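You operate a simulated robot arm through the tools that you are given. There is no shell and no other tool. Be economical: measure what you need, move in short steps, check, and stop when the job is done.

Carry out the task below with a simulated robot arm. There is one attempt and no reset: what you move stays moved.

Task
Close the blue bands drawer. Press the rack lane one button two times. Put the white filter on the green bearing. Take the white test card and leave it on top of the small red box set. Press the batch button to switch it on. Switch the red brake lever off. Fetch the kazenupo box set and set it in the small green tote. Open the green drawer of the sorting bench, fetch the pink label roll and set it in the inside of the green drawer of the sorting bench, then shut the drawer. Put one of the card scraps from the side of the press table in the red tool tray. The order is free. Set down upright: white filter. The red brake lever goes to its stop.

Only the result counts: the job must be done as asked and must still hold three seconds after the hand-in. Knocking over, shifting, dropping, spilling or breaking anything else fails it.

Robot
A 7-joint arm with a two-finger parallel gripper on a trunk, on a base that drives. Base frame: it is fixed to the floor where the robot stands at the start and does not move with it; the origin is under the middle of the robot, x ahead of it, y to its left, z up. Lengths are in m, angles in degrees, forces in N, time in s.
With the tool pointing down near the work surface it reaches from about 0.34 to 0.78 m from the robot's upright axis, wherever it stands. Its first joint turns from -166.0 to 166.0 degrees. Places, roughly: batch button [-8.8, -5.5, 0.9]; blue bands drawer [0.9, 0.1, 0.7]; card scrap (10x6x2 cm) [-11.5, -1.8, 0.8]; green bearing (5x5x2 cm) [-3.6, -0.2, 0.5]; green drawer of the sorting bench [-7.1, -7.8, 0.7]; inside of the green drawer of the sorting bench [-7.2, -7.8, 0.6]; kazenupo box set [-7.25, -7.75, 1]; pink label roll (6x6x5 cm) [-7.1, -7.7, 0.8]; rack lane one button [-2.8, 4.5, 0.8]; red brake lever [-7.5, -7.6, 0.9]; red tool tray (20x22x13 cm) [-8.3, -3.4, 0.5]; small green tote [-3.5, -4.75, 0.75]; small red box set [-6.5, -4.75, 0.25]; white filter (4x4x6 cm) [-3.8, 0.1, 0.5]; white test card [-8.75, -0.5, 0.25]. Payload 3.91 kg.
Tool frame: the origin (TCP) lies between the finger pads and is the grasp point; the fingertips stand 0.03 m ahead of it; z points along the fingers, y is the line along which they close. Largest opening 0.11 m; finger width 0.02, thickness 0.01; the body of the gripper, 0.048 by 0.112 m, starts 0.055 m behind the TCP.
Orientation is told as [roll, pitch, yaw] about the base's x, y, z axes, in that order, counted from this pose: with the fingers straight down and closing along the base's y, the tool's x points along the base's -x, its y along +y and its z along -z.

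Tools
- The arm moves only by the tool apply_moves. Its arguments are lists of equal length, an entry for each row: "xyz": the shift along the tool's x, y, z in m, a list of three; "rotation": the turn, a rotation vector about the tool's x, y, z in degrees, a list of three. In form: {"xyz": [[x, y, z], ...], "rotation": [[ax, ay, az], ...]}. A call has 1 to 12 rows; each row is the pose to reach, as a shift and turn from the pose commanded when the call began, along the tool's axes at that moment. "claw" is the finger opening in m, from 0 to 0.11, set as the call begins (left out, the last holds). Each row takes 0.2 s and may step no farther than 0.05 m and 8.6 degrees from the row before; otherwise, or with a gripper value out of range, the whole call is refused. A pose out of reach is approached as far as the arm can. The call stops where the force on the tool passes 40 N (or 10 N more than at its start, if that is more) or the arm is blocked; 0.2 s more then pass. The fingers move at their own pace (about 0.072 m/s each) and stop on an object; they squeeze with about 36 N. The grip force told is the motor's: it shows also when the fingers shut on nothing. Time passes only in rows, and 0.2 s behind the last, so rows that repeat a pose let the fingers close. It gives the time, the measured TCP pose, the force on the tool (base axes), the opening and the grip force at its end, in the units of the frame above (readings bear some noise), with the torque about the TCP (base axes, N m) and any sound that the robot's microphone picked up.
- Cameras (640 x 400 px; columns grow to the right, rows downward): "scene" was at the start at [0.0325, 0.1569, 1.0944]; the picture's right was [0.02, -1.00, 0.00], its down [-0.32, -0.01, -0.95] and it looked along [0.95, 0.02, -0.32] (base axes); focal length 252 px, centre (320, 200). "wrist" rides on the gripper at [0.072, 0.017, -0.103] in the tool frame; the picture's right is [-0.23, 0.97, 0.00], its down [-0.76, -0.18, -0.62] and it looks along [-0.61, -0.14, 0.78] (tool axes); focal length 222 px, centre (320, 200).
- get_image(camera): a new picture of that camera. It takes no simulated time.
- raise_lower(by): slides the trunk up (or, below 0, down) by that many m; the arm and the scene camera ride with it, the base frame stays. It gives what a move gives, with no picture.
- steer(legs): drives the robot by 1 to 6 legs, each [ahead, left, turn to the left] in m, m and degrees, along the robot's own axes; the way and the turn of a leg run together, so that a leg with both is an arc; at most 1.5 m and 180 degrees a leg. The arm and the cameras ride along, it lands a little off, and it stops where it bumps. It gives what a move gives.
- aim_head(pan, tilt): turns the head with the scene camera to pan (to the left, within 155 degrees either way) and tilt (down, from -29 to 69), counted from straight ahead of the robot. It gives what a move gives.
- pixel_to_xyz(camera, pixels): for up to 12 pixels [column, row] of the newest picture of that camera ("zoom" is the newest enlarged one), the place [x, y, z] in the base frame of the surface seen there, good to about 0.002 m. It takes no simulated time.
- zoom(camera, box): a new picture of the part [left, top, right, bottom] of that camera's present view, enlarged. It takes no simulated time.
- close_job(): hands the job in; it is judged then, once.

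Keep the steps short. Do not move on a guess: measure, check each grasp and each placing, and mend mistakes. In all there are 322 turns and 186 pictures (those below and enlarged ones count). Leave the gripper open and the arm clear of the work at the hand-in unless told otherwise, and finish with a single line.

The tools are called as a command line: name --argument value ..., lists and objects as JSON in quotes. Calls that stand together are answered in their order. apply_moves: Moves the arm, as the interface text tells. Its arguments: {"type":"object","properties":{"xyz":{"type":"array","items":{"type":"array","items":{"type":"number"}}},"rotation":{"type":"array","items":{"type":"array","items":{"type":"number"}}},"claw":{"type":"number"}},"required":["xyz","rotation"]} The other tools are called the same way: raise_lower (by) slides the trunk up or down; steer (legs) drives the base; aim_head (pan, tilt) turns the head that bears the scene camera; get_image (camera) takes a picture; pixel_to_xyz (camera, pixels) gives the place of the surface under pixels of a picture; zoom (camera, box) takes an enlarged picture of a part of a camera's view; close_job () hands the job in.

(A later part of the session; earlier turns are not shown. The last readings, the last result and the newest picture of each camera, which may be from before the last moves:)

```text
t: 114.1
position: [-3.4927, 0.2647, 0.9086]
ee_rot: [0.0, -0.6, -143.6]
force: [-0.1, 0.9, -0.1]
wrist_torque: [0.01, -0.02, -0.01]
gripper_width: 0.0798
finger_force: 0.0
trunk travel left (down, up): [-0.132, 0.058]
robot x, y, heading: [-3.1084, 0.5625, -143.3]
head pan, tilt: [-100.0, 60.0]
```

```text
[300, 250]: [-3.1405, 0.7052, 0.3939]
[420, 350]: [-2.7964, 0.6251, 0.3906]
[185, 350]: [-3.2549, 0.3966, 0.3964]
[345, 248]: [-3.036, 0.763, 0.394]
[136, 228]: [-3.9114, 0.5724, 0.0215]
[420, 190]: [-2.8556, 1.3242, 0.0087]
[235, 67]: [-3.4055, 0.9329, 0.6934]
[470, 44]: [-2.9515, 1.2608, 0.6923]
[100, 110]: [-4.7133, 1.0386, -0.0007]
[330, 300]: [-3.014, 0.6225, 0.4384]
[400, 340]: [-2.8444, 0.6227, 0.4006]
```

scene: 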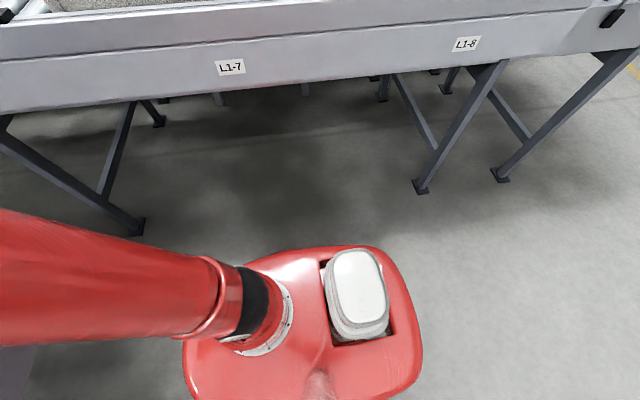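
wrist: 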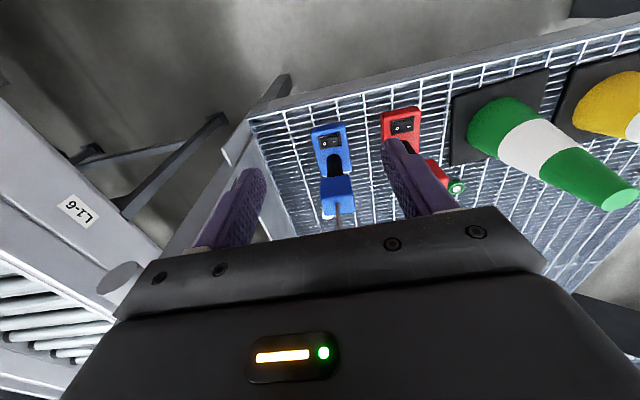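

The base is small (half-width ~0.15 m), so there's room. I'll pull the arm back and drive slightly ahead and right.

apply_moves --xyz '[[0.04, 0, 0], [0.08, 0, 0.03], [0.12, 0, 0.06], [0.13, 0, 0.1]]' --rotation '[[0, 0, 0], [0, 0, 0], [0, 0, 0], [0, 0, 0]]' --claw 0

steer --legs '[[0.085, -0.1, -1]]'

aim_head --pan -5 --tilt 35

get_image --camera "scene"

```text
t: 115.1
position: [-3.3902, 0.3425, 0.8062]
ee_rot: [-0.1, -0.2, -143.6]
force: [0.4, -0.2, -1.2]
wrist_torque: [-0.01, -0.01, 0.0]
gripper_width: 0.0
finger_force: 35.8
trunk travel left (down, up): [-0.132, 0.058]
robot x, y, heading: [-3.112, 0.5646, -143.7]
head pan, tilt: [-100.0, 60.0]
```

```text
t: 116.4
position: [-3.5184, 0.3767, 0.807]
ee_rot: [0.0, -0.2, -144.3]
force: [0.0, 0.4, -0.6]
wrist_torque: [-0.01, 0.01, -0.03]
gripper_width: 0.0
finger_force: 36.1
trunk travel left (down, up): [-0.132, 0.058]
robot x, y, heading: [-3.2329, 0.5917, -144.4]
head pan, tilt: [-100.0, 60.0]
```

```text
t: 118.1
position: [-3.5191, 0.3762, 0.8054]
ee_rot: [0.0, -0.2, -144.3]
force: [0.0, 0.4, -0.6]
wrist_torque: [0.01, -0.01, -0.02]
gripper_width: 0.0
finger_force: 35.6
trunk travel left (down, up): [-0.132, 0.058]
robot x, y, heading: [-3.2333, 0.5949, -144.1]
head pan, tilt: [-5.0, 35.0]
```

```text
151 pictures are left
```

scene: 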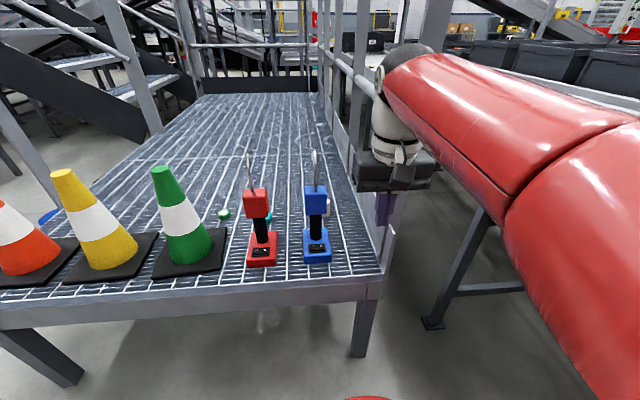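

zoom --camera "scene" --box '[230, 130, 430, 270]'

pixel_to_xyz --camera "zoom" --pixels '[[495, 270], [520, 300], [515, 330], [283, 75], [60, 65], [285, 195], [330, 230], [245, 60], [490, 190], [505, 230], [278, 150], [310, 210]]'

```text
2.86 times, centred on (330, 200) of scene
```

zoom: 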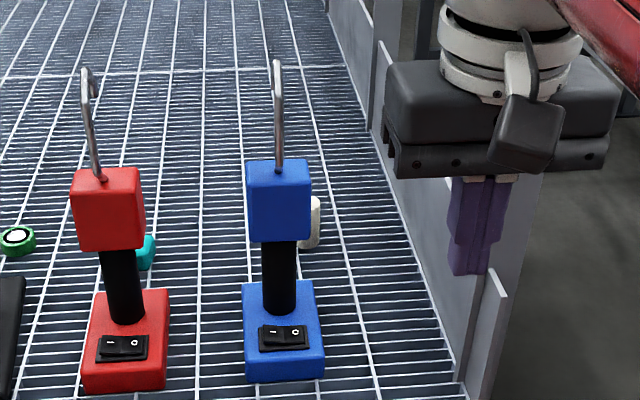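

```text
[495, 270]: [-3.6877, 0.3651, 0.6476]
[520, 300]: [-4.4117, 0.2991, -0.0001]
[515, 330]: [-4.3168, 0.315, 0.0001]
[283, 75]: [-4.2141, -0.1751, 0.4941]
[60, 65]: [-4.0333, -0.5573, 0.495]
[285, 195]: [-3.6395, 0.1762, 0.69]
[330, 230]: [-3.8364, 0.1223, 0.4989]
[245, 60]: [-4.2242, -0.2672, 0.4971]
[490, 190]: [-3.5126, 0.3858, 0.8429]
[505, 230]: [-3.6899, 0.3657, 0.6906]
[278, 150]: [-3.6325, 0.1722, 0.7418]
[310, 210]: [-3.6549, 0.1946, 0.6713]
```

get_image --camera "wrist"

```text
149 pictures are left
```

wrist: 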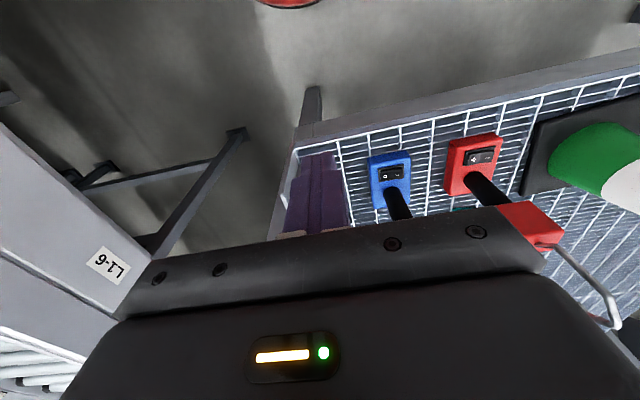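

pixel_to_xyz --camera "wrist" --pixels '[[283, 190], [276, 225], [290, 165], [280, 215], [312, 105], [296, 150], [285, 215], [290, 190], [272, 238]]'

```text
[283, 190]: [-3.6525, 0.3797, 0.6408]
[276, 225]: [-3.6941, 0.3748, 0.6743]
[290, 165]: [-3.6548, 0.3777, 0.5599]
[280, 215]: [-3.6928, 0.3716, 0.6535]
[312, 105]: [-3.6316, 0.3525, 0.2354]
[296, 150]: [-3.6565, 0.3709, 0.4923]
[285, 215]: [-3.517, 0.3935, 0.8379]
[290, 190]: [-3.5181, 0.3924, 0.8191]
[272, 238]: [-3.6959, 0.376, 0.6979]
```

The right-hand panel's inner face lies 0.65 m off, so there's a passable lane beside the blue lamp. I'll advance with the claw closed at z 0.80.

apply_moves --xyz '[[0, 0.031, 0], [-0.04, 0.031, 0], [-0.08, 0.031, 0], [-0.12, 0.031, 0], [-0.16, 0.031, 0]]' --rotation '[[0, 0, 0], [0, 0, 0], [0, 0, 0], [0, 0, 0], [0, 0, 0]]'

get_image --camera "scene"

```text
t: 119.3
position: [-3.6318, 0.2587, 0.8043]
ee_rot: [0.0, -0.2, -144.4]
force: [-0.2, -0.1, 0.0]
wrist_torque: [-0.01, 0.01, 0.02]
gripper_width: 0.0001
finger_force: 36.1
trunk travel left (down, up): [-0.132, 0.058]
robot x, y, heading: [-3.2328, 0.5899, -144.3]
head pan, tilt: [-5.0, 35.0]
```

```text
148 pictures are left
```

scene: 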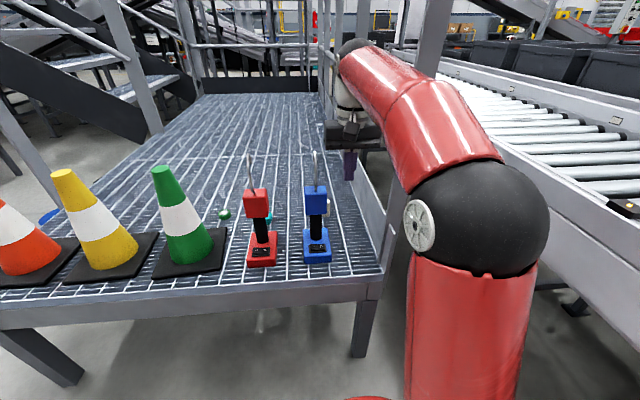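

Clear so far. I'll go on to above the filter's depth.

apply_moves --xyz '[[-0.04, 0, 0], [-0.08, 0, 0], [-0.12, 0, 0], [-0.16, 0, 0], [-0.195, 0, 0]]' --rotation '[[0, 0, 0], [0, 0, 0], [0, 0, 0], [0, 0, 0], [0, 0, 0]]'

get_image --camera "scene"

get_image --camera "wrist"

```text
t: 120.5
position: [-3.7337, 0.1823, 0.7951]
ee_rot: [0.0, -0.3, -144.3]
force: [0.1, 0.1, 0.7]
wrist_torque: [0.0, 0.02, 0.0]
gripper_width: 0.0001
finger_force: 36.3
out of reach, approached as far as the arm can: row 4, 5
trunk travel left (down, up): [-0.132, 0.058]
robot x, y, heading: [-3.234, 0.5894, -144.0]
head pan, tilt: [-5.0, 35.0]
```

```text
147 pictures are left
```

scene: 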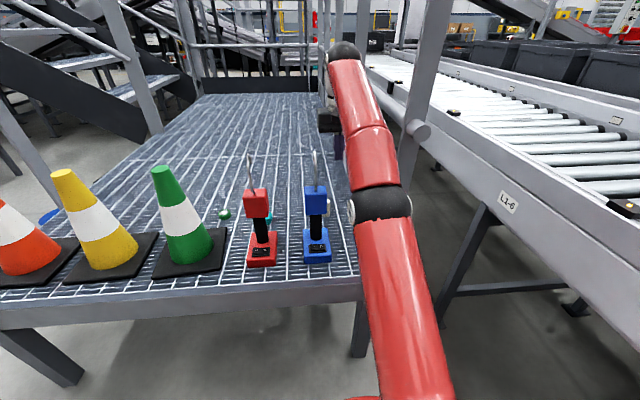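

```text
146 pictures are left
```

wrist: 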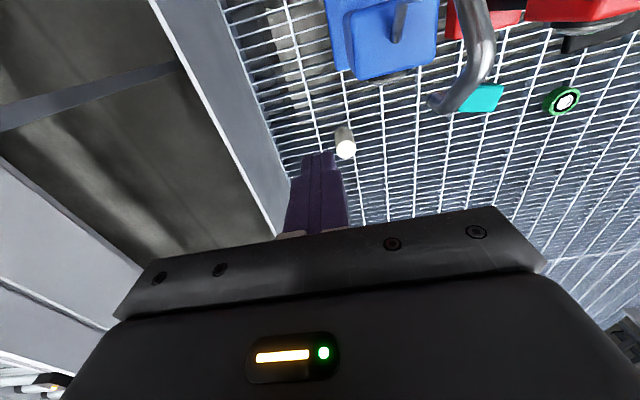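

The arm is nearly straight, so I'll drive 0.1 m further ahead instead.

steer --legs '[[0.1, 0, 0]]'

get_image --camera "wrist"

pixel_to_xyz --camera "wrist" --pixels '[[345, 100], [345, 110], [340, 85], [560, 60]]'

```text
t: 121.6
position: [-3.817, 0.1238, 0.7935]
ee_rot: [0.0, -0.3, -144.4]
force: [-0.1, -0.6, 0.3]
wrist_torque: [-0.01, 0.01, -0.02]
gripper_width: 0.0001
finger_force: 36.1
trunk travel left (down, up): [-0.132, 0.058]
robot x, y, heading: [-3.3154, 0.5331, -144.4]
head pan, tilt: [-5.0, 35.0]
```

```text
145 pictures are left
```

wrist: 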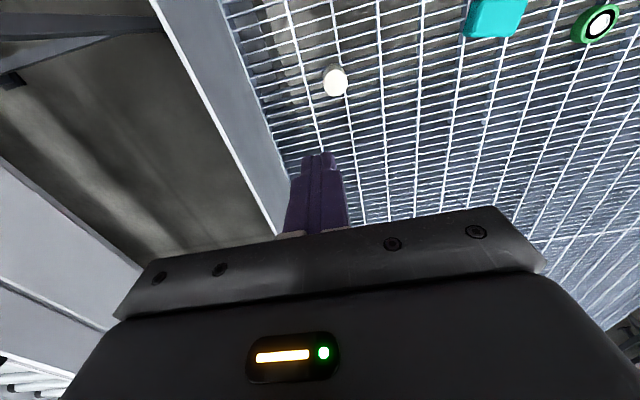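

```text
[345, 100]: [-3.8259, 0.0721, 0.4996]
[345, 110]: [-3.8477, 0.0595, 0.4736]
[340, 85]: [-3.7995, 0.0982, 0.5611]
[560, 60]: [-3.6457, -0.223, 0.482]
```

pixel_to_xyz --camera "wrist" --pixels '[[336, 80], [336, 70], [328, 82], [344, 78], [336, 92], [598, 22], [580, 25], [612, 15], [597, 8], [597, 35], [575, 25]]'

```text
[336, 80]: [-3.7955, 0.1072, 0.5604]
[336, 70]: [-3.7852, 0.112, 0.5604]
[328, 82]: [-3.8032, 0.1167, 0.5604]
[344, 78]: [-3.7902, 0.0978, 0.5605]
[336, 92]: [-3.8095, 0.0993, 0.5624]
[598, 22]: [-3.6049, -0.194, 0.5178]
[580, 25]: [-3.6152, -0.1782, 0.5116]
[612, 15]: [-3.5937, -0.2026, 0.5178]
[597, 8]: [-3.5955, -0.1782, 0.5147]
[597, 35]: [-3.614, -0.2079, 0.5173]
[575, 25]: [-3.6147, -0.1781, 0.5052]
```

Filter centre is (-3.797, 0.107), top z 0.56. I'll open the claw, centre over it and descend part-way.

apply_moves --xyz '[[0.006, 0.026, 0], [0.006, 0.026, 0.03], [0.006, 0.026, 0.06], [0.006, 0.026, 0.09], [0.006, 0.026, 0.12], [0.006, 0.026, 0.15]]' --rotation '[[0, 0, 0], [0, 0, 0], [0, 0, 0], [0, 0, 0], [0, 0, 0], [0, 0, 0]]' --claw 0.08

get_image --camera "scene"

get_image --camera "wrist"

```text
t: 123.0
position: [-3.7979, 0.1051, 0.6447]
ee_rot: [0.0, -0.3, -144.4]
force: [-0.6, 0.4, 0.1]
wrist_torque: [0.02, 0.01, 0.02]
gripper_width: 0.0799
finger_force: 0.1
trunk travel left (down, up): [-0.132, 0.058]
robot x, y, heading: [-3.3135, 0.5319, -144.5]
head pan, tilt: [-5.0, 35.0]
```

```text
144 pictures are left
```

scene: 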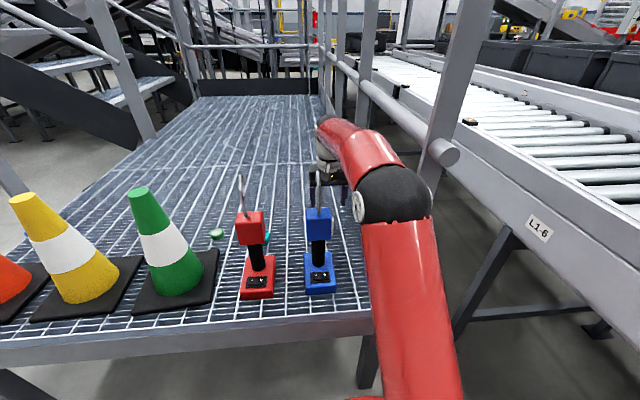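

```text
143 pictures are left
```

wrist: 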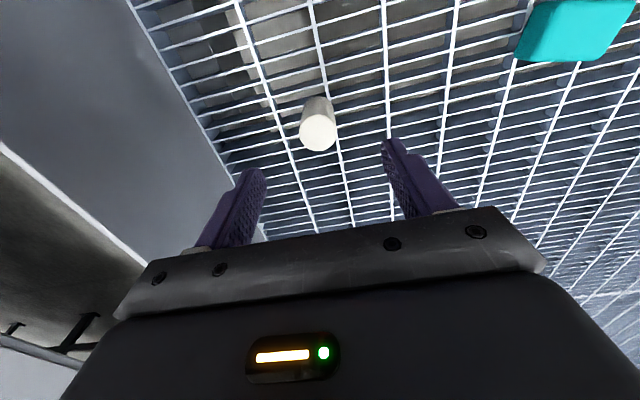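

I'll check the forearm's nearest surface relative to the blue hook.

zoom --camera "scene" --box '[290, 100, 450, 220]'

pixel_to_xyz --camera "zoom" --pixels '[[255, 380], [260, 300], [240, 270], [200, 180], [240, 220], [260, 260], [125, 320], [300, 150], [270, 340], [130, 430]]'

```text
3.33 times, centred on (370, 160) of scene
```

zoom: 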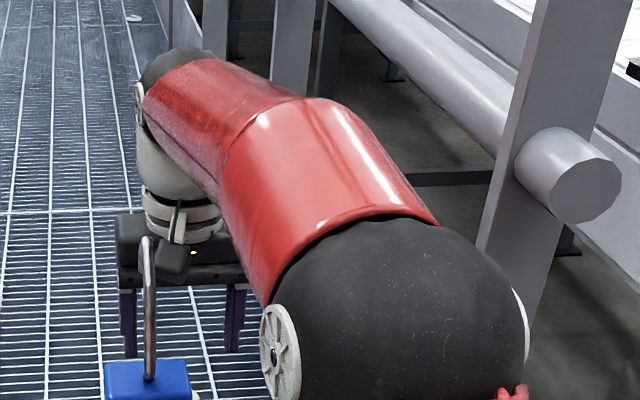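

```text
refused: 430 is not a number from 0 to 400
```

pixel_to_xyz --camera "zoom" --pixels '[[260, 300], [240, 270], [225, 200], [200, 180], [148, 290], [145, 245], [285, 330], [150, 90]]'

```text
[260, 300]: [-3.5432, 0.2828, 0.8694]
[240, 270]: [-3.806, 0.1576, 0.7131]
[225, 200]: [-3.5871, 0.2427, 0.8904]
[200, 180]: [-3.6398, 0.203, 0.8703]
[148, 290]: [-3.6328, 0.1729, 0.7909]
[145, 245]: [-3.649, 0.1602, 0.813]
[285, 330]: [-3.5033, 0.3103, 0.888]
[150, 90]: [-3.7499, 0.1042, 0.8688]
```

The forearm has 3 cm of lateral clearance to the hook. I'll descend to TCP z 0.55.

apply_moves --xyz '[[0, 0, 0.03], [0, 0, 0.06], [0, 0, 0.095]]' --rotation '[[0, 0, 0], [0, 0, 0], [0, 0, 0]]'

zoom --camera "scene" --box '[270, 110, 430, 230]'

get_image --camera "wrist"

```text
t: 123.8
position: [-3.797, 0.1049, 0.5489]
ee_rot: [0.0, -0.4, -144.4]
force: [-0.1, -0.4, 1.0]
wrist_torque: [-0.02, 0.01, -0.01]
gripper_width: 0.08
finger_force: 0.1
trunk travel left (down, up): [-0.132, 0.058]
robot x, y, heading: [-3.3147, 0.5338, -144.5]
head pan, tilt: [-5.0, 35.0]
```

```text
3.33 times, centred on (350, 170) of scene
```

zoom: 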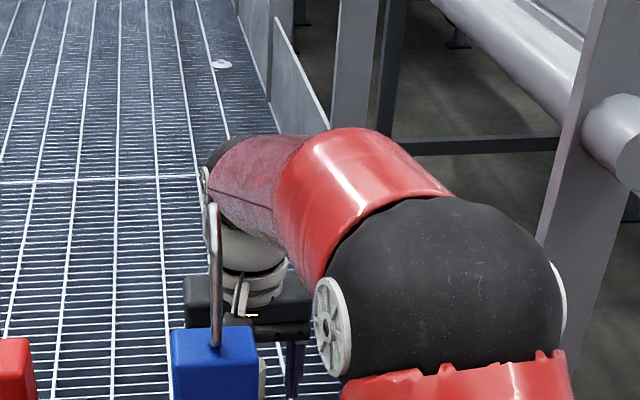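

```text
140 pictures are left
```

wrist: 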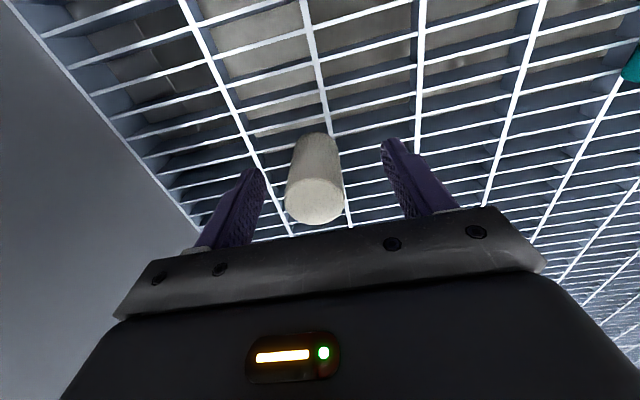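

The filter sits between the fingers. I'll close to grip it.

apply_moves --xyz '[[0, 0, 0], [0, 0, 0], [0, 0, 0]]' --rotation '[[0, 0, 0], [0, 0, 0], [0, 0, 0]]' --claw 0.02

get_image --camera "wrist"

```text
t: 124.6
position: [-3.798, 0.1046, 0.5495]
ee_rot: [0.1, -0.3, -144.4]
force: [0.2, -0.5, 0.6]
wrist_torque: [-0.01, -0.03, -0.01]
gripper_width: 0.0324
finger_force: 36.1
trunk travel left (down, up): [-0.132, 0.058]
robot x, y, heading: [-3.3162, 0.5367, -144.3]
head pan, tilt: [-5.0, 35.0]
```

```text
139 pictures are left
```

wrist: 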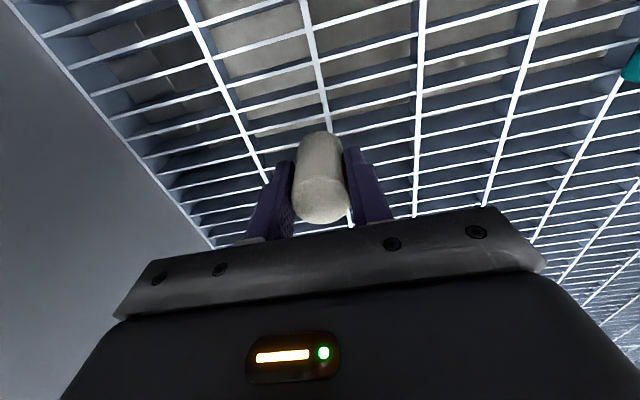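

Gripped firmly (0.032 m). I'll lift straight up, shift back right and back out along the way I came.

apply_moves --xyz '[[0, 0, -0.04], [0, 0, -0.08], [0, 0, -0.12], [0, 0, -0.16], [0, 0, -0.2], [-0.003, -0.013, -0.24], [-0.003, -0.026, -0.25]]' --rotation '[[0, 0, 0], [0, 0, 0], [0, 0, 0], [0, 0, 0], [0, 0, 0], [0, 0, 0], [0, 0, 0]]'

get_image --camera "wrist"

```text
t: 126.2
position: [-3.815, 0.1229, 0.7976]
ee_rot: [0.0, -0.3, -144.4]
force: [0.0, 0.0, -0.4]
wrist_torque: [-0.01, 0.0, -0.01]
gripper_width: 0.0323
finger_force: 35.8
trunk travel left (down, up): [-0.132, 0.058]
robot x, y, heading: [-3.3135, 0.5341, -144.6]
head pan, tilt: [-5.0, 35.0]
```

```text
138 pictures are left
```

wrist: 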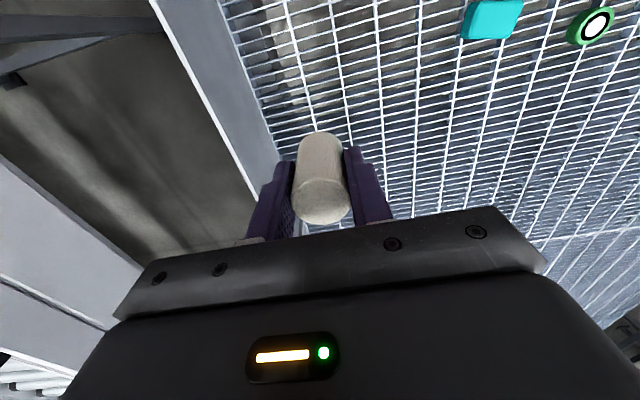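

Now I'll back out, sidestep left to line up with the bearing, and check before going in again.

steer --legs '[[-0.42, 0, 0], [0, 0.35, 0]]'

aim_head --pan -5 --tilt 35

get_image --camera "scene"

```text
t: 130.7
position: [-3.2552, 0.0803, 0.7971]
ee_rot: [-0.1, -0.4, -143.8]
force: [0.8, 0.0, -0.5]
wrist_torque: [0.0, 0.03, 0.0]
gripper_width: 0.0322
finger_force: 36.0
trunk travel left (down, up): [-0.132, 0.058]
robot x, y, heading: [-2.756, 0.496, -144.1]
head pan, tilt: [-5.0, 35.0]
```

```text
t: 131.3
position: [-3.2557, 0.08, 0.7965]
ee_rot: [0.0, -0.5, -144.0]
force: [0.6, -0.1, 0.2]
wrist_torque: [-0.02, -0.01, -0.01]
gripper_width: 0.0322
finger_force: 35.6
trunk travel left (down, up): [-0.132, 0.058]
robot x, y, heading: [-2.7592, 0.4929, -144.1]
head pan, tilt: [-5.0, 35.0]
```

```text
137 pictures are left
```

scene: 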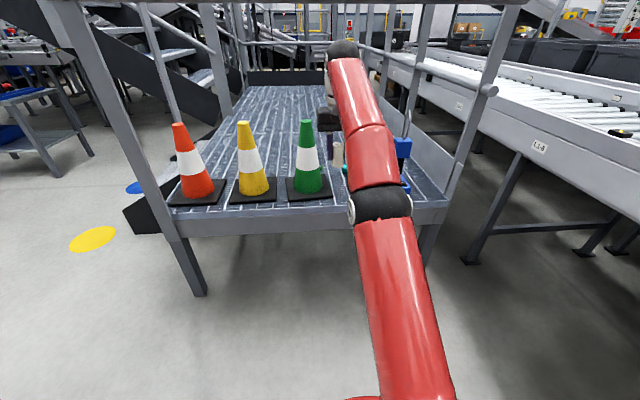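

I'll shift the tool 3.5 cm right to clear the cone tip, then drive in 0.44 m.

apply_moves --xyz '[[0, -0.02, 0], [0, -0.038, 0]]' --rotation '[[0, 0, 0], [0, 0, 0]]'

steer --legs '[[0.44, 0, 0]]'

get_image --camera "wrist"

get_image --camera "scene"

```text
t: 131.9
position: [-3.2784, 0.1099, 0.7965]
ee_rot: [0.1, -0.4, -143.9]
force: [-0.7, -0.9, -0.5]
wrist_torque: [0.01, 0.0, -0.02]
gripper_width: 0.0323
finger_force: 36.0
trunk travel left (down, up): [-0.132, 0.058]
robot x, y, heading: [-2.7633, 0.4978, -144.1]
head pan, tilt: [-5.0, 35.0]
```

```text
t: 134.6
position: [-3.6285, -0.1414, 0.7966]
ee_rot: [0.1, -0.5, -144.1]
force: [0.1, -0.2, -0.8]
wrist_torque: [-0.02, 0.01, 0.03]
gripper_width: 0.0322
finger_force: 36.4
trunk travel left (down, up): [-0.132, 0.058]
robot x, y, heading: [-3.1089, 0.2436, -143.9]
head pan, tilt: [-5.0, 35.0]
```

```text
136 pictures are left
```

wrist: 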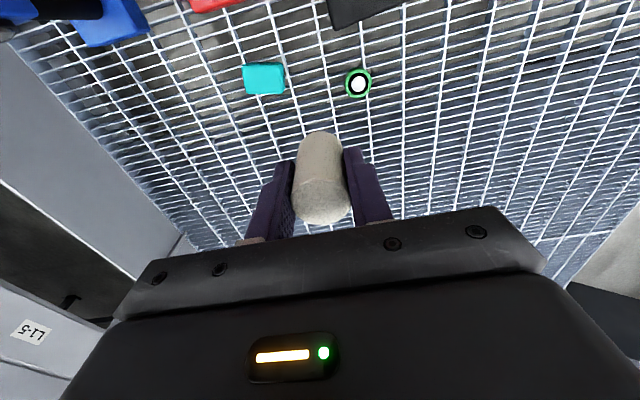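

```text
135 pictures are left
```

scene: 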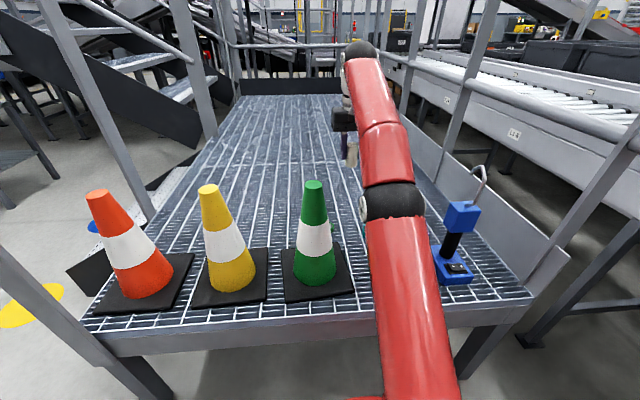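

pixel_to_xyz --camera "wrist" --pixels '[[347, 84], [369, 82], [358, 71], [358, 96], [322, 200], [322, 185], [322, 215], [322, 140], [300, 200], [343, 198]]'

```text
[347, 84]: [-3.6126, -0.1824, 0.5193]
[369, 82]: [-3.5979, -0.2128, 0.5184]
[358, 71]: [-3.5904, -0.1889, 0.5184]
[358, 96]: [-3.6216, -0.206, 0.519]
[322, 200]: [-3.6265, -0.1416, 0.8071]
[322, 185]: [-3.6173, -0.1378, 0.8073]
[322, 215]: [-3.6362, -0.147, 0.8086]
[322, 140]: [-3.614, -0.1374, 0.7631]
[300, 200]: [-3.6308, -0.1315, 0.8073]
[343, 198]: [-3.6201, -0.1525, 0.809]
```

Bearing centre is (-3.6055, -0.1975), top z 0.5185, and the filter bottom should be ~0.7445. I'll shift over it and descend most of the way.

apply_moves --xyz '[[-0.008, 0.03, 0], [-0.016, 0.057, 0], [-0.016, 0.057, 0.04], [-0.016, 0.057, 0.08], [-0.016, 0.057, 0.12], [-0.016, 0.057, 0.16], [-0.016, 0.057, 0.195]]' --rotation '[[0, 0, 0], [0, 0, 0], [0, 0, 0], [0, 0, 0], [0, 0, 0], [0, 0, 0], [0, 0, 0]]'

get_image --camera "wrist"

zoom --camera "scene" --box '[270, 120, 430, 240]'

```text
t: 136.2
position: [-3.609, -0.1978, 0.6008]
ee_rot: [-0.1, -0.5, -144.2]
force: [0.5, -0.3, -0.4]
wrist_torque: [-0.01, -0.01, -0.01]
gripper_width: 0.0322
finger_force: 35.8
out of reach, approached as far as the arm can: row 1, 2
trunk travel left (down, up): [-0.132, 0.058]
robot x, y, heading: [-3.1086, 0.2442, -143.9]
head pan, tilt: [-5.0, 35.0]
```

```text
134 pictures are left
```

wrist: 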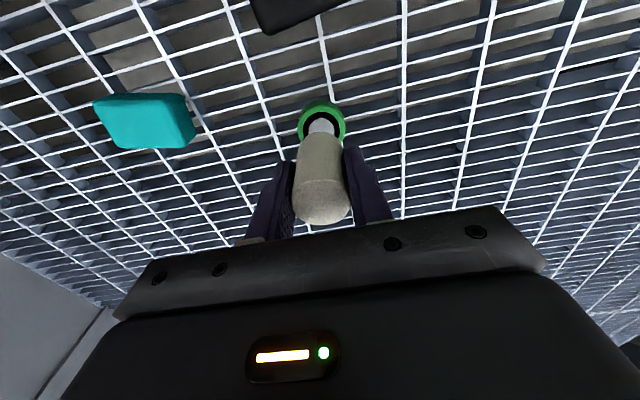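

```text
3.33 times, centred on (350, 180) of scene
```

zoom: 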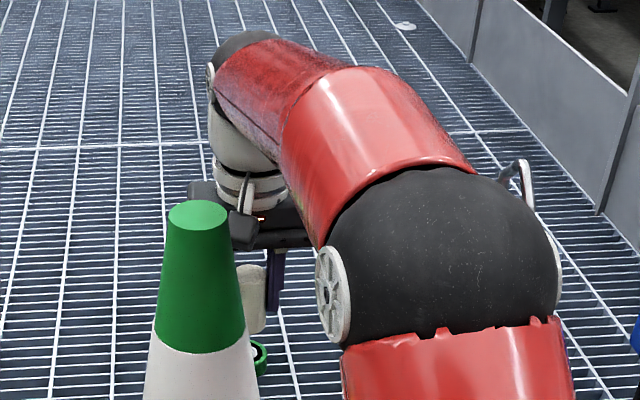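

pixel_to_xyz --camera "wrist" --pixels '[[300, 124], [343, 120], [321, 105], [310, 108], [335, 107], [322, 185], [322, 215], [300, 200], [343, 198], [322, 136]]'

```text
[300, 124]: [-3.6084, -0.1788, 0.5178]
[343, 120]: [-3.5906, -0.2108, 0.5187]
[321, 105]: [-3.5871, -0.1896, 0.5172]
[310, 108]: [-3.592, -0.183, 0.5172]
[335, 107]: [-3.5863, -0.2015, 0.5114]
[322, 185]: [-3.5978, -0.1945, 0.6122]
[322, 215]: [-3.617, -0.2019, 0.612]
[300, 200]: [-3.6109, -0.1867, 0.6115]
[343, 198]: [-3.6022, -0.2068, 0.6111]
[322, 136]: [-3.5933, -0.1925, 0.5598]
```

Aligned within 2 mm, with about 31 mm left to go. I'll lower in small steps.

apply_moves --xyz '[[0, 0, 0.02], [0, 0, 0.026], [0, 0, 0.029], [0, 0, 0.031]]' --rotation '[[0, 0, 0], [0, 0, 0], [0, 0, 0], [0, 0, 0]]'

zoom --camera "wrist" --box '[240, 80, 400, 240]'

```text
t: 137.2
position: [-3.6098, -0.1977, 0.5701]
ee_rot: [0.0, -0.5, -144.1]
force: [0.5, -0.4, -0.3]
wrist_torque: [0.03, 0.0, 0.03]
gripper_width: 0.0321
finger_force: 35.8
trunk travel left (down, up): [-0.132, 0.058]
robot x, y, heading: [-3.1084, 0.2451, -144.0]
head pan, tilt: [-5.0, 35.0]
```

```text
2.50 times, centred on (320, 160) of wrist
```

zoom: 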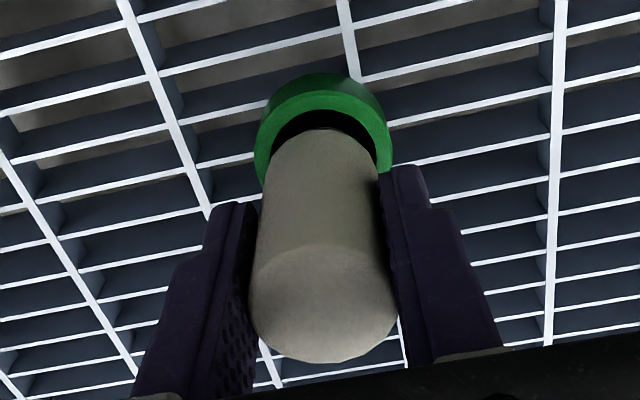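

No contact force yet. I'll lower millimetre by millimetre.

apply_moves --xyz '[[0, 0, 0.0015], [0, 0, 0.003]]' --rotation '[[0, 0, 0], [0, 0, 0]]'

apply_moves --xyz '[[0, 0, 0.0015], [0, 0, 0.003]]' --rotation '[[0, 0, 0], [0, 0, 0]]'

zoom --camera "wrist" --box '[240, 80, 400, 240]'

zoom --camera "scene" --box '[310, 170, 370, 220]'

```text
t: 137.8
position: [-3.6092, -0.1968, 0.568]
ee_rot: [0.0, -0.4, -144.0]
force: [1.0, 0.3, -0.6]
wrist_torque: [-0.03, 0.02, 0.01]
gripper_width: 0.0324
finger_force: 35.8
trunk travel left (down, up): [-0.132, 0.058]
robot x, y, heading: [-3.1124, 0.2425, -144.2]
head pan, tilt: [-5.0, 35.0]
```

```text
t: 138.4
position: [-3.6085, -0.1968, 0.5675]
ee_rot: [0.0, -0.6, -144.1]
force: [1.5, 2.0, 11.4]
wrist_torque: [0.01, -0.07, 0.0]
gripper_width: 0.0321
finger_force: 36.4
trunk travel left (down, up): [-0.132, 0.058]
robot x, y, heading: [-3.1112, 0.2429, -144.2]
head pan, tilt: [-5.0, 35.0]
```

```text
2.50 times, centred on (320, 160) of wrist
```

zoom: 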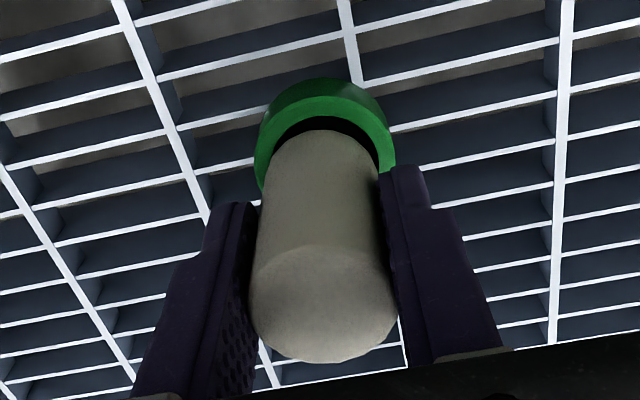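

```text
8.00 times, centred on (340, 195) of scene
```

zoom: 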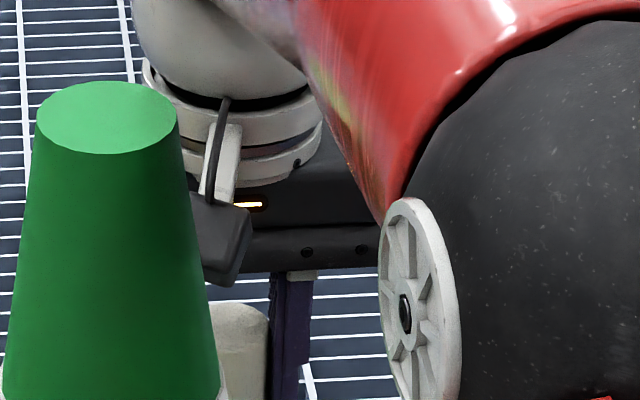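

Contact at 11 N. I'll relieve it by 1 mm and open the claw.

apply_moves --xyz '[[0, 0, -0.001], [0, 0, -0.001], [0, 0, -0.001]]' --rotation '[[0, 0, 0], [0, 0, 0], [0, 0, 0]]' --claw 0.075

get_image --camera "wrist"

```text
t: 139.2
position: [-3.6094, -0.1982, 0.5655]
ee_rot: [-0.1, -0.4, -144.1]
force: [-0.2, 0.8, -0.8]
wrist_torque: [0.01, 0.04, 0.03]
gripper_width: 0.0751
finger_force: 0.0
trunk travel left (down, up): [-0.132, 0.058]
robot x, y, heading: [-3.1102, 0.2427, -144.1]
head pan, tilt: [-5.0, 35.0]
```

```text
129 pictures are left
```

wrist: 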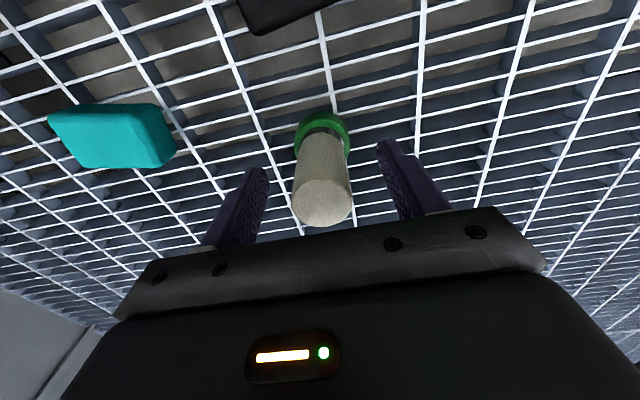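

The filter stands upright on the bearing. I'll raise straight up, shift right of the cone and close the claw.

apply_moves --xyz '[[0, 0, -0.04], [0, 0, -0.08], [0, 0, -0.12], [0, 0, -0.16], [0.005, -0.02, -0.2], [0.01, -0.05, -0.23]]' --rotation '[[0, 0, 0], [0, 0, 0], [0, 0, 0], [0, 0, 0], [0, 0, 0], [0, 0, 0]]'

apply_moves --xyz '[[0, 0, 0], [0, 0, 0], [0, 0, 0]]' --rotation '[[0, 0, 0], [0, 0, 0], [0, 0, 0]]' --claw 0

get_image --camera "wrist"

```text
t: 140.6
position: [-3.6277, -0.1463, 0.7951]
ee_rot: [0.1, -0.4, -144.0]
force: [0.0, -0.4, 0.3]
wrist_torque: [0.03, -0.02, 0.0]
gripper_width: 0.0751
finger_force: 0.1
trunk travel left (down, up): [-0.132, 0.058]
robot x, y, heading: [-3.1101, 0.2438, -144.4]
head pan, tilt: [-5.0, 35.0]
```

```text
t: 141.4
position: [-3.6286, -0.1478, 0.7941]
ee_rot: [-0.1, -0.6, -144.1]
force: [-0.2, 0.3, 0.1]
wrist_torque: [0.03, -0.01, 0.0]
gripper_width: 0.0001
finger_force: 35.7
trunk travel left (down, up): [-0.132, 0.058]
robot x, y, heading: [-3.1095, 0.2445, -144.1]
head pan, tilt: [-5.0, 35.0]
```

```text
128 pictures are left
```

wrist: 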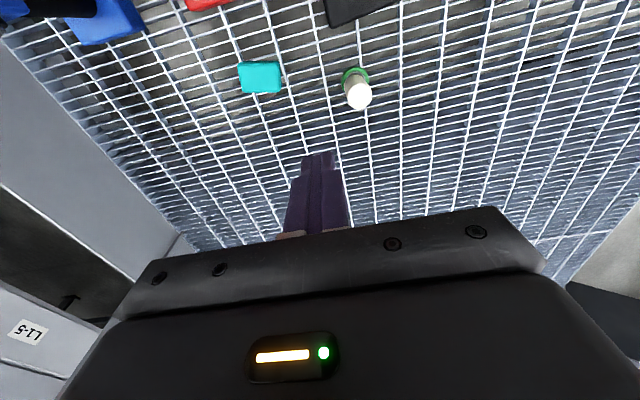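

The filter stands. I'll back out, fold the arm and look for the way west.

steer --legs '[[-0.5, 0, 0]]'

apply_moves --xyz '[[0.04, 0, -0.02], [0.08, 0, -0.04], [0.12, 0, -0.06], [0.16, 0, -0.08], [0.2, 0, -0.1], [0.24, 0, -0.12], [0.28, 0, -0.12]]' --rotation '[[0, 0, 0], [0, 0, 0], [0, 0, 0], [0, 0, 0], [0, 0, 0], [0, 0, 0], [0, 0, 0]]'

aim_head --pan 40 --tilt 15

get_image --camera "scene"

```text
t: 144.3
position: [-3.2184, 0.1459, 0.7955]
ee_rot: [0.0, -0.5, -143.5]
force: [0.0, -0.3, -0.3]
wrist_torque: [0.01, 0.01, -0.01]
gripper_width: 0.0
finger_force: 35.6
trunk travel left (down, up): [-0.132, 0.058]
robot x, y, heading: [-2.7036, 0.539, -143.4]
head pan, tilt: [-5.0, 35.0]
```

```text
t: 145.9
position: [-2.9895, 0.3174, 0.9119]
ee_rot: [0.1, -0.4, -143.4]
force: [-0.4, 0.1, -0.4]
wrist_torque: [0.04, -0.08, -0.01]
gripper_width: 0.0
finger_force: 36.3
trunk travel left (down, up): [-0.132, 0.058]
robot x, y, heading: [-2.7045, 0.5406, -143.5]
head pan, tilt: [-5.0, 35.0]
```

```text
t: 147.1
position: [-2.9893, 0.3159, 0.9108]
ee_rot: [0.0, -0.5, -143.6]
force: [0.6, 0.5, 0.5]
wrist_torque: [-0.01, 0.0, -0.02]
gripper_width: 0.0
finger_force: 36.1
trunk travel left (down, up): [-0.132, 0.058]
robot x, y, heading: [-2.7038, 0.5395, -143.7]
head pan, tilt: [40.0, 15.0]
```

```text
127 pictures are left
```

scene: 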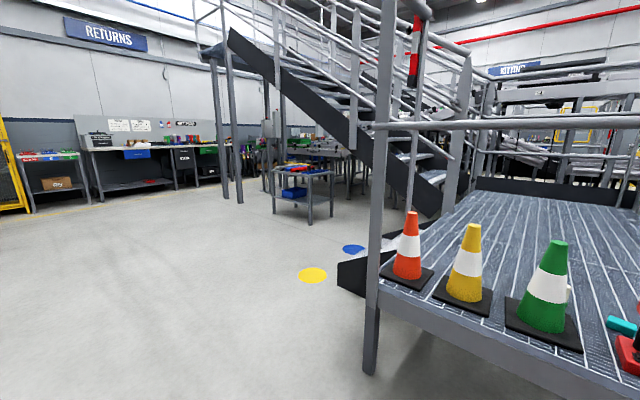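

pixel_to_xyz --camera "scene" --pixels '[[224, 196], [240, 202], [275, 212], [311, 222], [333, 200], [345, 285], [100, 198], [180, 185], [20, 210], [265, 190], [370, 370], [435, 205]]'

```text
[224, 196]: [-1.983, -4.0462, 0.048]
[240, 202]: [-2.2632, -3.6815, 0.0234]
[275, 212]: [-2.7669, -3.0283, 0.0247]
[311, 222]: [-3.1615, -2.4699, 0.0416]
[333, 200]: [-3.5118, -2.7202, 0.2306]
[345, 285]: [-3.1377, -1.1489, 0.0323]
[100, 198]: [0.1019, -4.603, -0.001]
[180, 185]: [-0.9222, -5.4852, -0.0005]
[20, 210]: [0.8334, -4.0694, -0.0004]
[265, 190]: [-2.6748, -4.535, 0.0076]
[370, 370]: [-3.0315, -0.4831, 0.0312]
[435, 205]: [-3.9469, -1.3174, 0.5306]
```

I'll drive to about (-2.4, -1.9) for a view west, past the stairs.

steer --legs '[[0, 0, 60.6], [1.2, 0, 0], [1.2, 0, 0], [0, 0, -80]]'

aim_head --pan 20 --tilt 10

get_image --camera "scene"

```text
t: 164.8
position: [-2.9056, -1.937, 0.9128]
ee_rot: [0.1, -0.5, -165.7]
force: [0.3, -0.3, -0.7]
wrist_torque: [0.03, -0.01, 0.02]
gripper_width: 0.0001
finger_force: 36.5
trunk travel left (down, up): [-0.132, 0.058]
robot x, y, heading: [-2.5549, -1.8399, -166.0]
head pan, tilt: [40.0, 15.0]
```

```text
t: 165.6
position: [-2.9061, -1.9386, 0.9111]
ee_rot: [0.0, -0.5, -165.8]
force: [-1.3, 0.2, 0.1]
wrist_torque: [0.0, 0.01, -0.01]
gripper_width: 0.0002
finger_force: 36.5
trunk travel left (down, up): [-0.132, 0.058]
robot x, y, heading: [-2.5568, -1.8398, -165.6]
head pan, tilt: [20.0, 10.0]
```

```text
126 pictures are left
```

scene: 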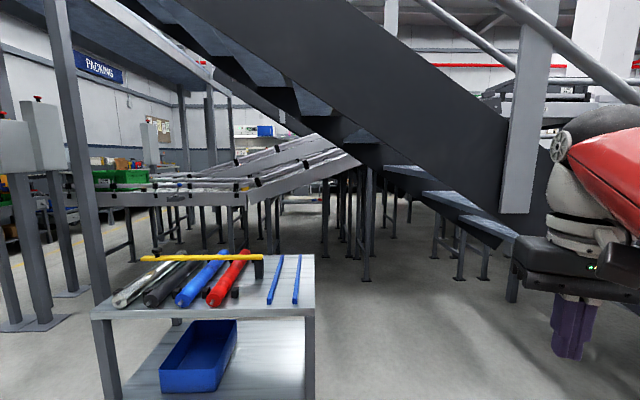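

Under the stairs it's blocked by conveyor legs. I'll go around by the south side, past the landing posts.

steer --legs '[[0, 0, 106], [1.2, 0, 0], [1.2, 0, 0], [0, 0, -70]]'

aim_head --pan -10 --tilt 12

get_image --camera "scene"

```text
t: 184.6
position: [-1.5834, -4.1556, 0.9119]
ee_rot: [0.0, -0.6, -128.7]
force: [-0.7, 0.3, 0.4]
wrist_torque: [-0.03, -0.02, 0.0]
gripper_width: 0.0
finger_force: 36.0
trunk travel left (down, up): [-0.132, 0.058]
robot x, y, heading: [-1.3644, -3.8656, -128.7]
head pan, tilt: [20.0, 10.0]
```

```text
t: 185.6
position: [-1.5832, -4.1545, 0.9112]
ee_rot: [0.0, -0.5, -128.7]
force: [0.8, 0.5, 0.1]
wrist_torque: [-0.01, 0.01, -0.01]
gripper_width: 0.0
finger_force: 36.3
trunk travel left (down, up): [-0.132, 0.058]
robot x, y, heading: [-1.3649, -3.865, -128.6]
head pan, tilt: [-10.0, 12.0]
```

```text
125 pictures are left
```

scene: 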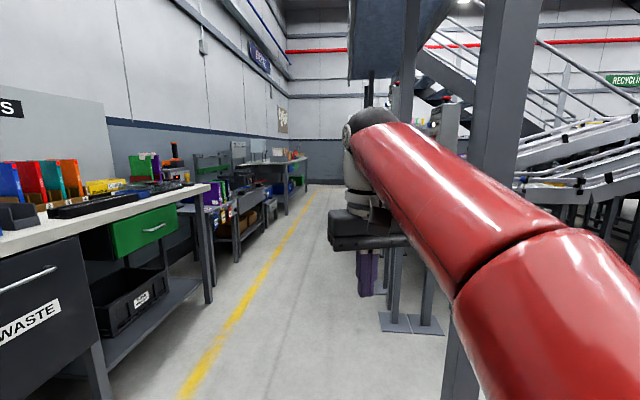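

pixel_to_xyz --camera "scene" --pixels '[[209, 300], [212, 285], [240, 260], [288, 212], [384, 322], [410, 325], [450, 390], [200, 370], [250, 285], [310, 185], [300, 190], [580, 230]]'

```text
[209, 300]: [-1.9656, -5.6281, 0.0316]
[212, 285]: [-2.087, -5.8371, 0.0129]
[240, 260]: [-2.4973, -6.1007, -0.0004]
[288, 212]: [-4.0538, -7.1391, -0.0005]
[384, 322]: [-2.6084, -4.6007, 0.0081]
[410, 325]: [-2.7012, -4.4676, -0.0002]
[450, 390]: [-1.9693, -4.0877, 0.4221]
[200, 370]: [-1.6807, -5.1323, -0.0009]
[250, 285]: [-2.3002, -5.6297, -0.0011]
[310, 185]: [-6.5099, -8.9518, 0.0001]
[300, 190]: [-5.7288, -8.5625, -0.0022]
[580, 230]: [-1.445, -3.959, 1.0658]
```

The aisle along the wall runs heading -144° and is about 1.2 m wide. I'll centre in it and drive to abreast of the green tote.

steer --legs '[[0, 0, -15.4], [0, 0.45, 0], [1.1, 0, 0], [1.1, 0, 0]]'

aim_head --pan -60 --tilt 15

get_image --camera "scene"

aim_head --pan 10 --tilt 12

get_image --camera "scene"

```text
t: 199.5
position: [-3.1118, -5.8053, 0.9118]
ee_rot: [0.0, -0.5, -140.9]
force: [-0.4, -0.8, -0.1]
wrist_torque: [-0.01, -0.03, -0.01]
gripper_width: 0.0003
finger_force: 36.0
trunk travel left (down, up): [-0.132, 0.058]
robot x, y, heading: [-2.8352, -5.5733, -140.9]
head pan, tilt: [-10.0, 12.0]
```

```text
t: 200.7
position: [-3.1128, -5.8061, 0.9121]
ee_rot: [-0.1, -0.5, -141.0]
force: [0.2, 0.8, 0.9]
wrist_torque: [-0.01, 0.01, -0.02]
gripper_width: 0.0
finger_force: 36.3
trunk travel left (down, up): [-0.132, 0.058]
robot x, y, heading: [-2.8366, -5.5681, -140.8]
head pan, tilt: [-60.0, 15.0]
```

```text
124 pictures are left
```

scene: 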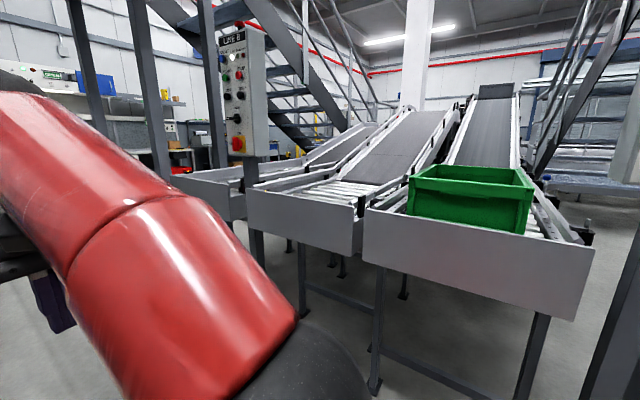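

```text
t: 202.1
position: [-3.1127, -5.8061, 0.9122]
ee_rot: [0.0, -0.5, -140.9]
force: [0.0, -0.2, 0.1]
wrist_torque: [-0.01, -0.02, 0.02]
gripper_width: 0.0
finger_force: 36.0
trunk travel left (down, up): [-0.132, 0.058]
robot x, y, heading: [-2.837, -5.571, -140.9]
head pan, tilt: [10.0, 12.0]
```

```text
123 pictures are left
```

scene: 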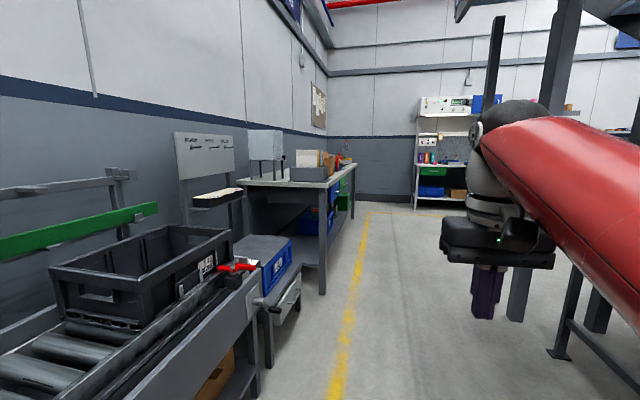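

The tote is on the third chute's end. Far ahead is a bench with a green drawer; I'll check clearances in the aisle.

pixel_to_xyz --camera "scene" --pixels '[[322, 292], [250, 395], [515, 318], [560, 355], [433, 172], [416, 208], [345, 240], [350, 330], [425, 140], [440, 105]]'

```text
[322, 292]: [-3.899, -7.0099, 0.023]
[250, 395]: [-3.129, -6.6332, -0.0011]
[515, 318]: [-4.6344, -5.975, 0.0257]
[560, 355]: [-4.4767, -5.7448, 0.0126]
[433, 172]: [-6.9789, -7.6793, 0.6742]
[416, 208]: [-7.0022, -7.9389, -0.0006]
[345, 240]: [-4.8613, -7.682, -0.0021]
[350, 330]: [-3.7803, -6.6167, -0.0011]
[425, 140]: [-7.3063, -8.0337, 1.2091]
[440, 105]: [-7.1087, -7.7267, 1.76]
```

steer --legs '[[0, 0, -3.4], [1.45, -0.05, 0], [1.45, 0, 0]]'

aim_head --pan -15 --tilt 15

get_image --camera "scene"

```text
t: 216.4
position: [-5.4876, -7.4234, 0.9126]
ee_rot: [0.0, -0.5, -144.3]
force: [0.5, 0.7, -0.2]
wrist_torque: [0.02, 0.02, 0.03]
gripper_width: 0.0001
finger_force: 35.9
trunk travel left (down, up): [-0.132, 0.058]
robot x, y, heading: [-5.2, -7.2029, -144.2]
head pan, tilt: [10.0, 12.0]
```

```text
t: 217.3
position: [-5.4875, -7.423, 0.9118]
ee_rot: [-0.1, -0.5, -144.3]
force: [0.1, -0.5, -0.1]
wrist_torque: [0.02, 0.0, 0.01]
gripper_width: 0.0002
finger_force: 35.5
trunk travel left (down, up): [-0.132, 0.058]
robot x, y, heading: [-5.199, -7.205, -144.3]
head pan, tilt: [-15.0, 15.0]
```

```text
122 pictures are left
```

scene: 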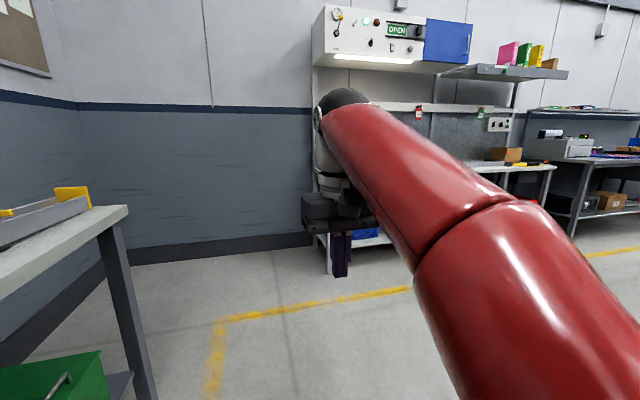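

steer --legs '[[0.5, -0.35, 0]]'

aim_head --pan -25 --tilt 18

apply_moves --xyz '[[0, 0.04, 0], [0, 0.08, 0], [0, 0.12, 0], [0, 0.16, 0], [0, 0.2, 0]]' --rotation '[[0, 0, 0], [0, 0, 0], [0, 0, 0], [0, 0, 0], [0, 0, 0]]'

get_image --camera "scene"

```text
t: 220.8
position: [-6.1008, -7.3991, 0.913]
ee_rot: [-0.1, -0.5, -145.3]
force: [-0.9, 0.4, 1.0]
wrist_torque: [0.0, -0.03, 0.0]
gripper_width: 0.0001
finger_force: 35.6
trunk travel left (down, up): [-0.132, 0.058]
robot x, y, heading: [-5.8097, -7.1837, -145.4]
head pan, tilt: [-15.0, 15.0]
```

```text
t: 221.5
position: [-6.1011, -7.3994, 0.9127]
ee_rot: [-0.1, -0.5, -145.4]
force: [0.1, -0.6, -0.2]
wrist_torque: [-0.02, 0.01, 0.01]
gripper_width: 0.0
finger_force: 36.1
trunk travel left (down, up): [-0.132, 0.058]
robot x, y, heading: [-5.8051, -7.1844, -145.5]
head pan, tilt: [-25.0, 18.0]
```

```text
t: 222.7
position: [-5.9858, -7.5617, 0.9134]
ee_rot: [0.0, -0.4, -145.4]
force: [0.4, -0.7, 0.2]
wrist_torque: [-0.01, -0.01, 0.01]
gripper_width: 0.0
finger_force: 36.5
trunk travel left (down, up): [-0.132, 0.058]
robot x, y, heading: [-5.8074, -7.1879, -145.2]
head pan, tilt: [-25.0, 18.0]
```

```text
121 pictures are left
```

scene: 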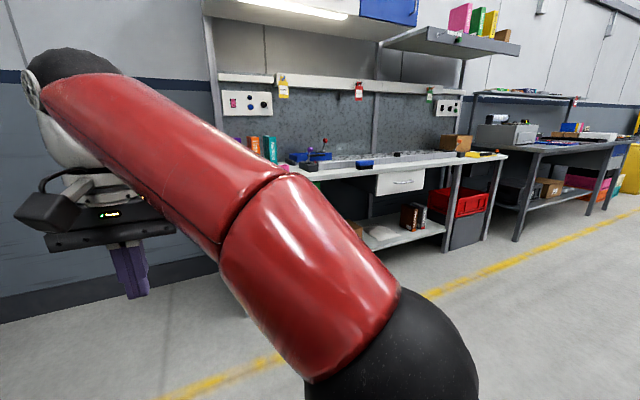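

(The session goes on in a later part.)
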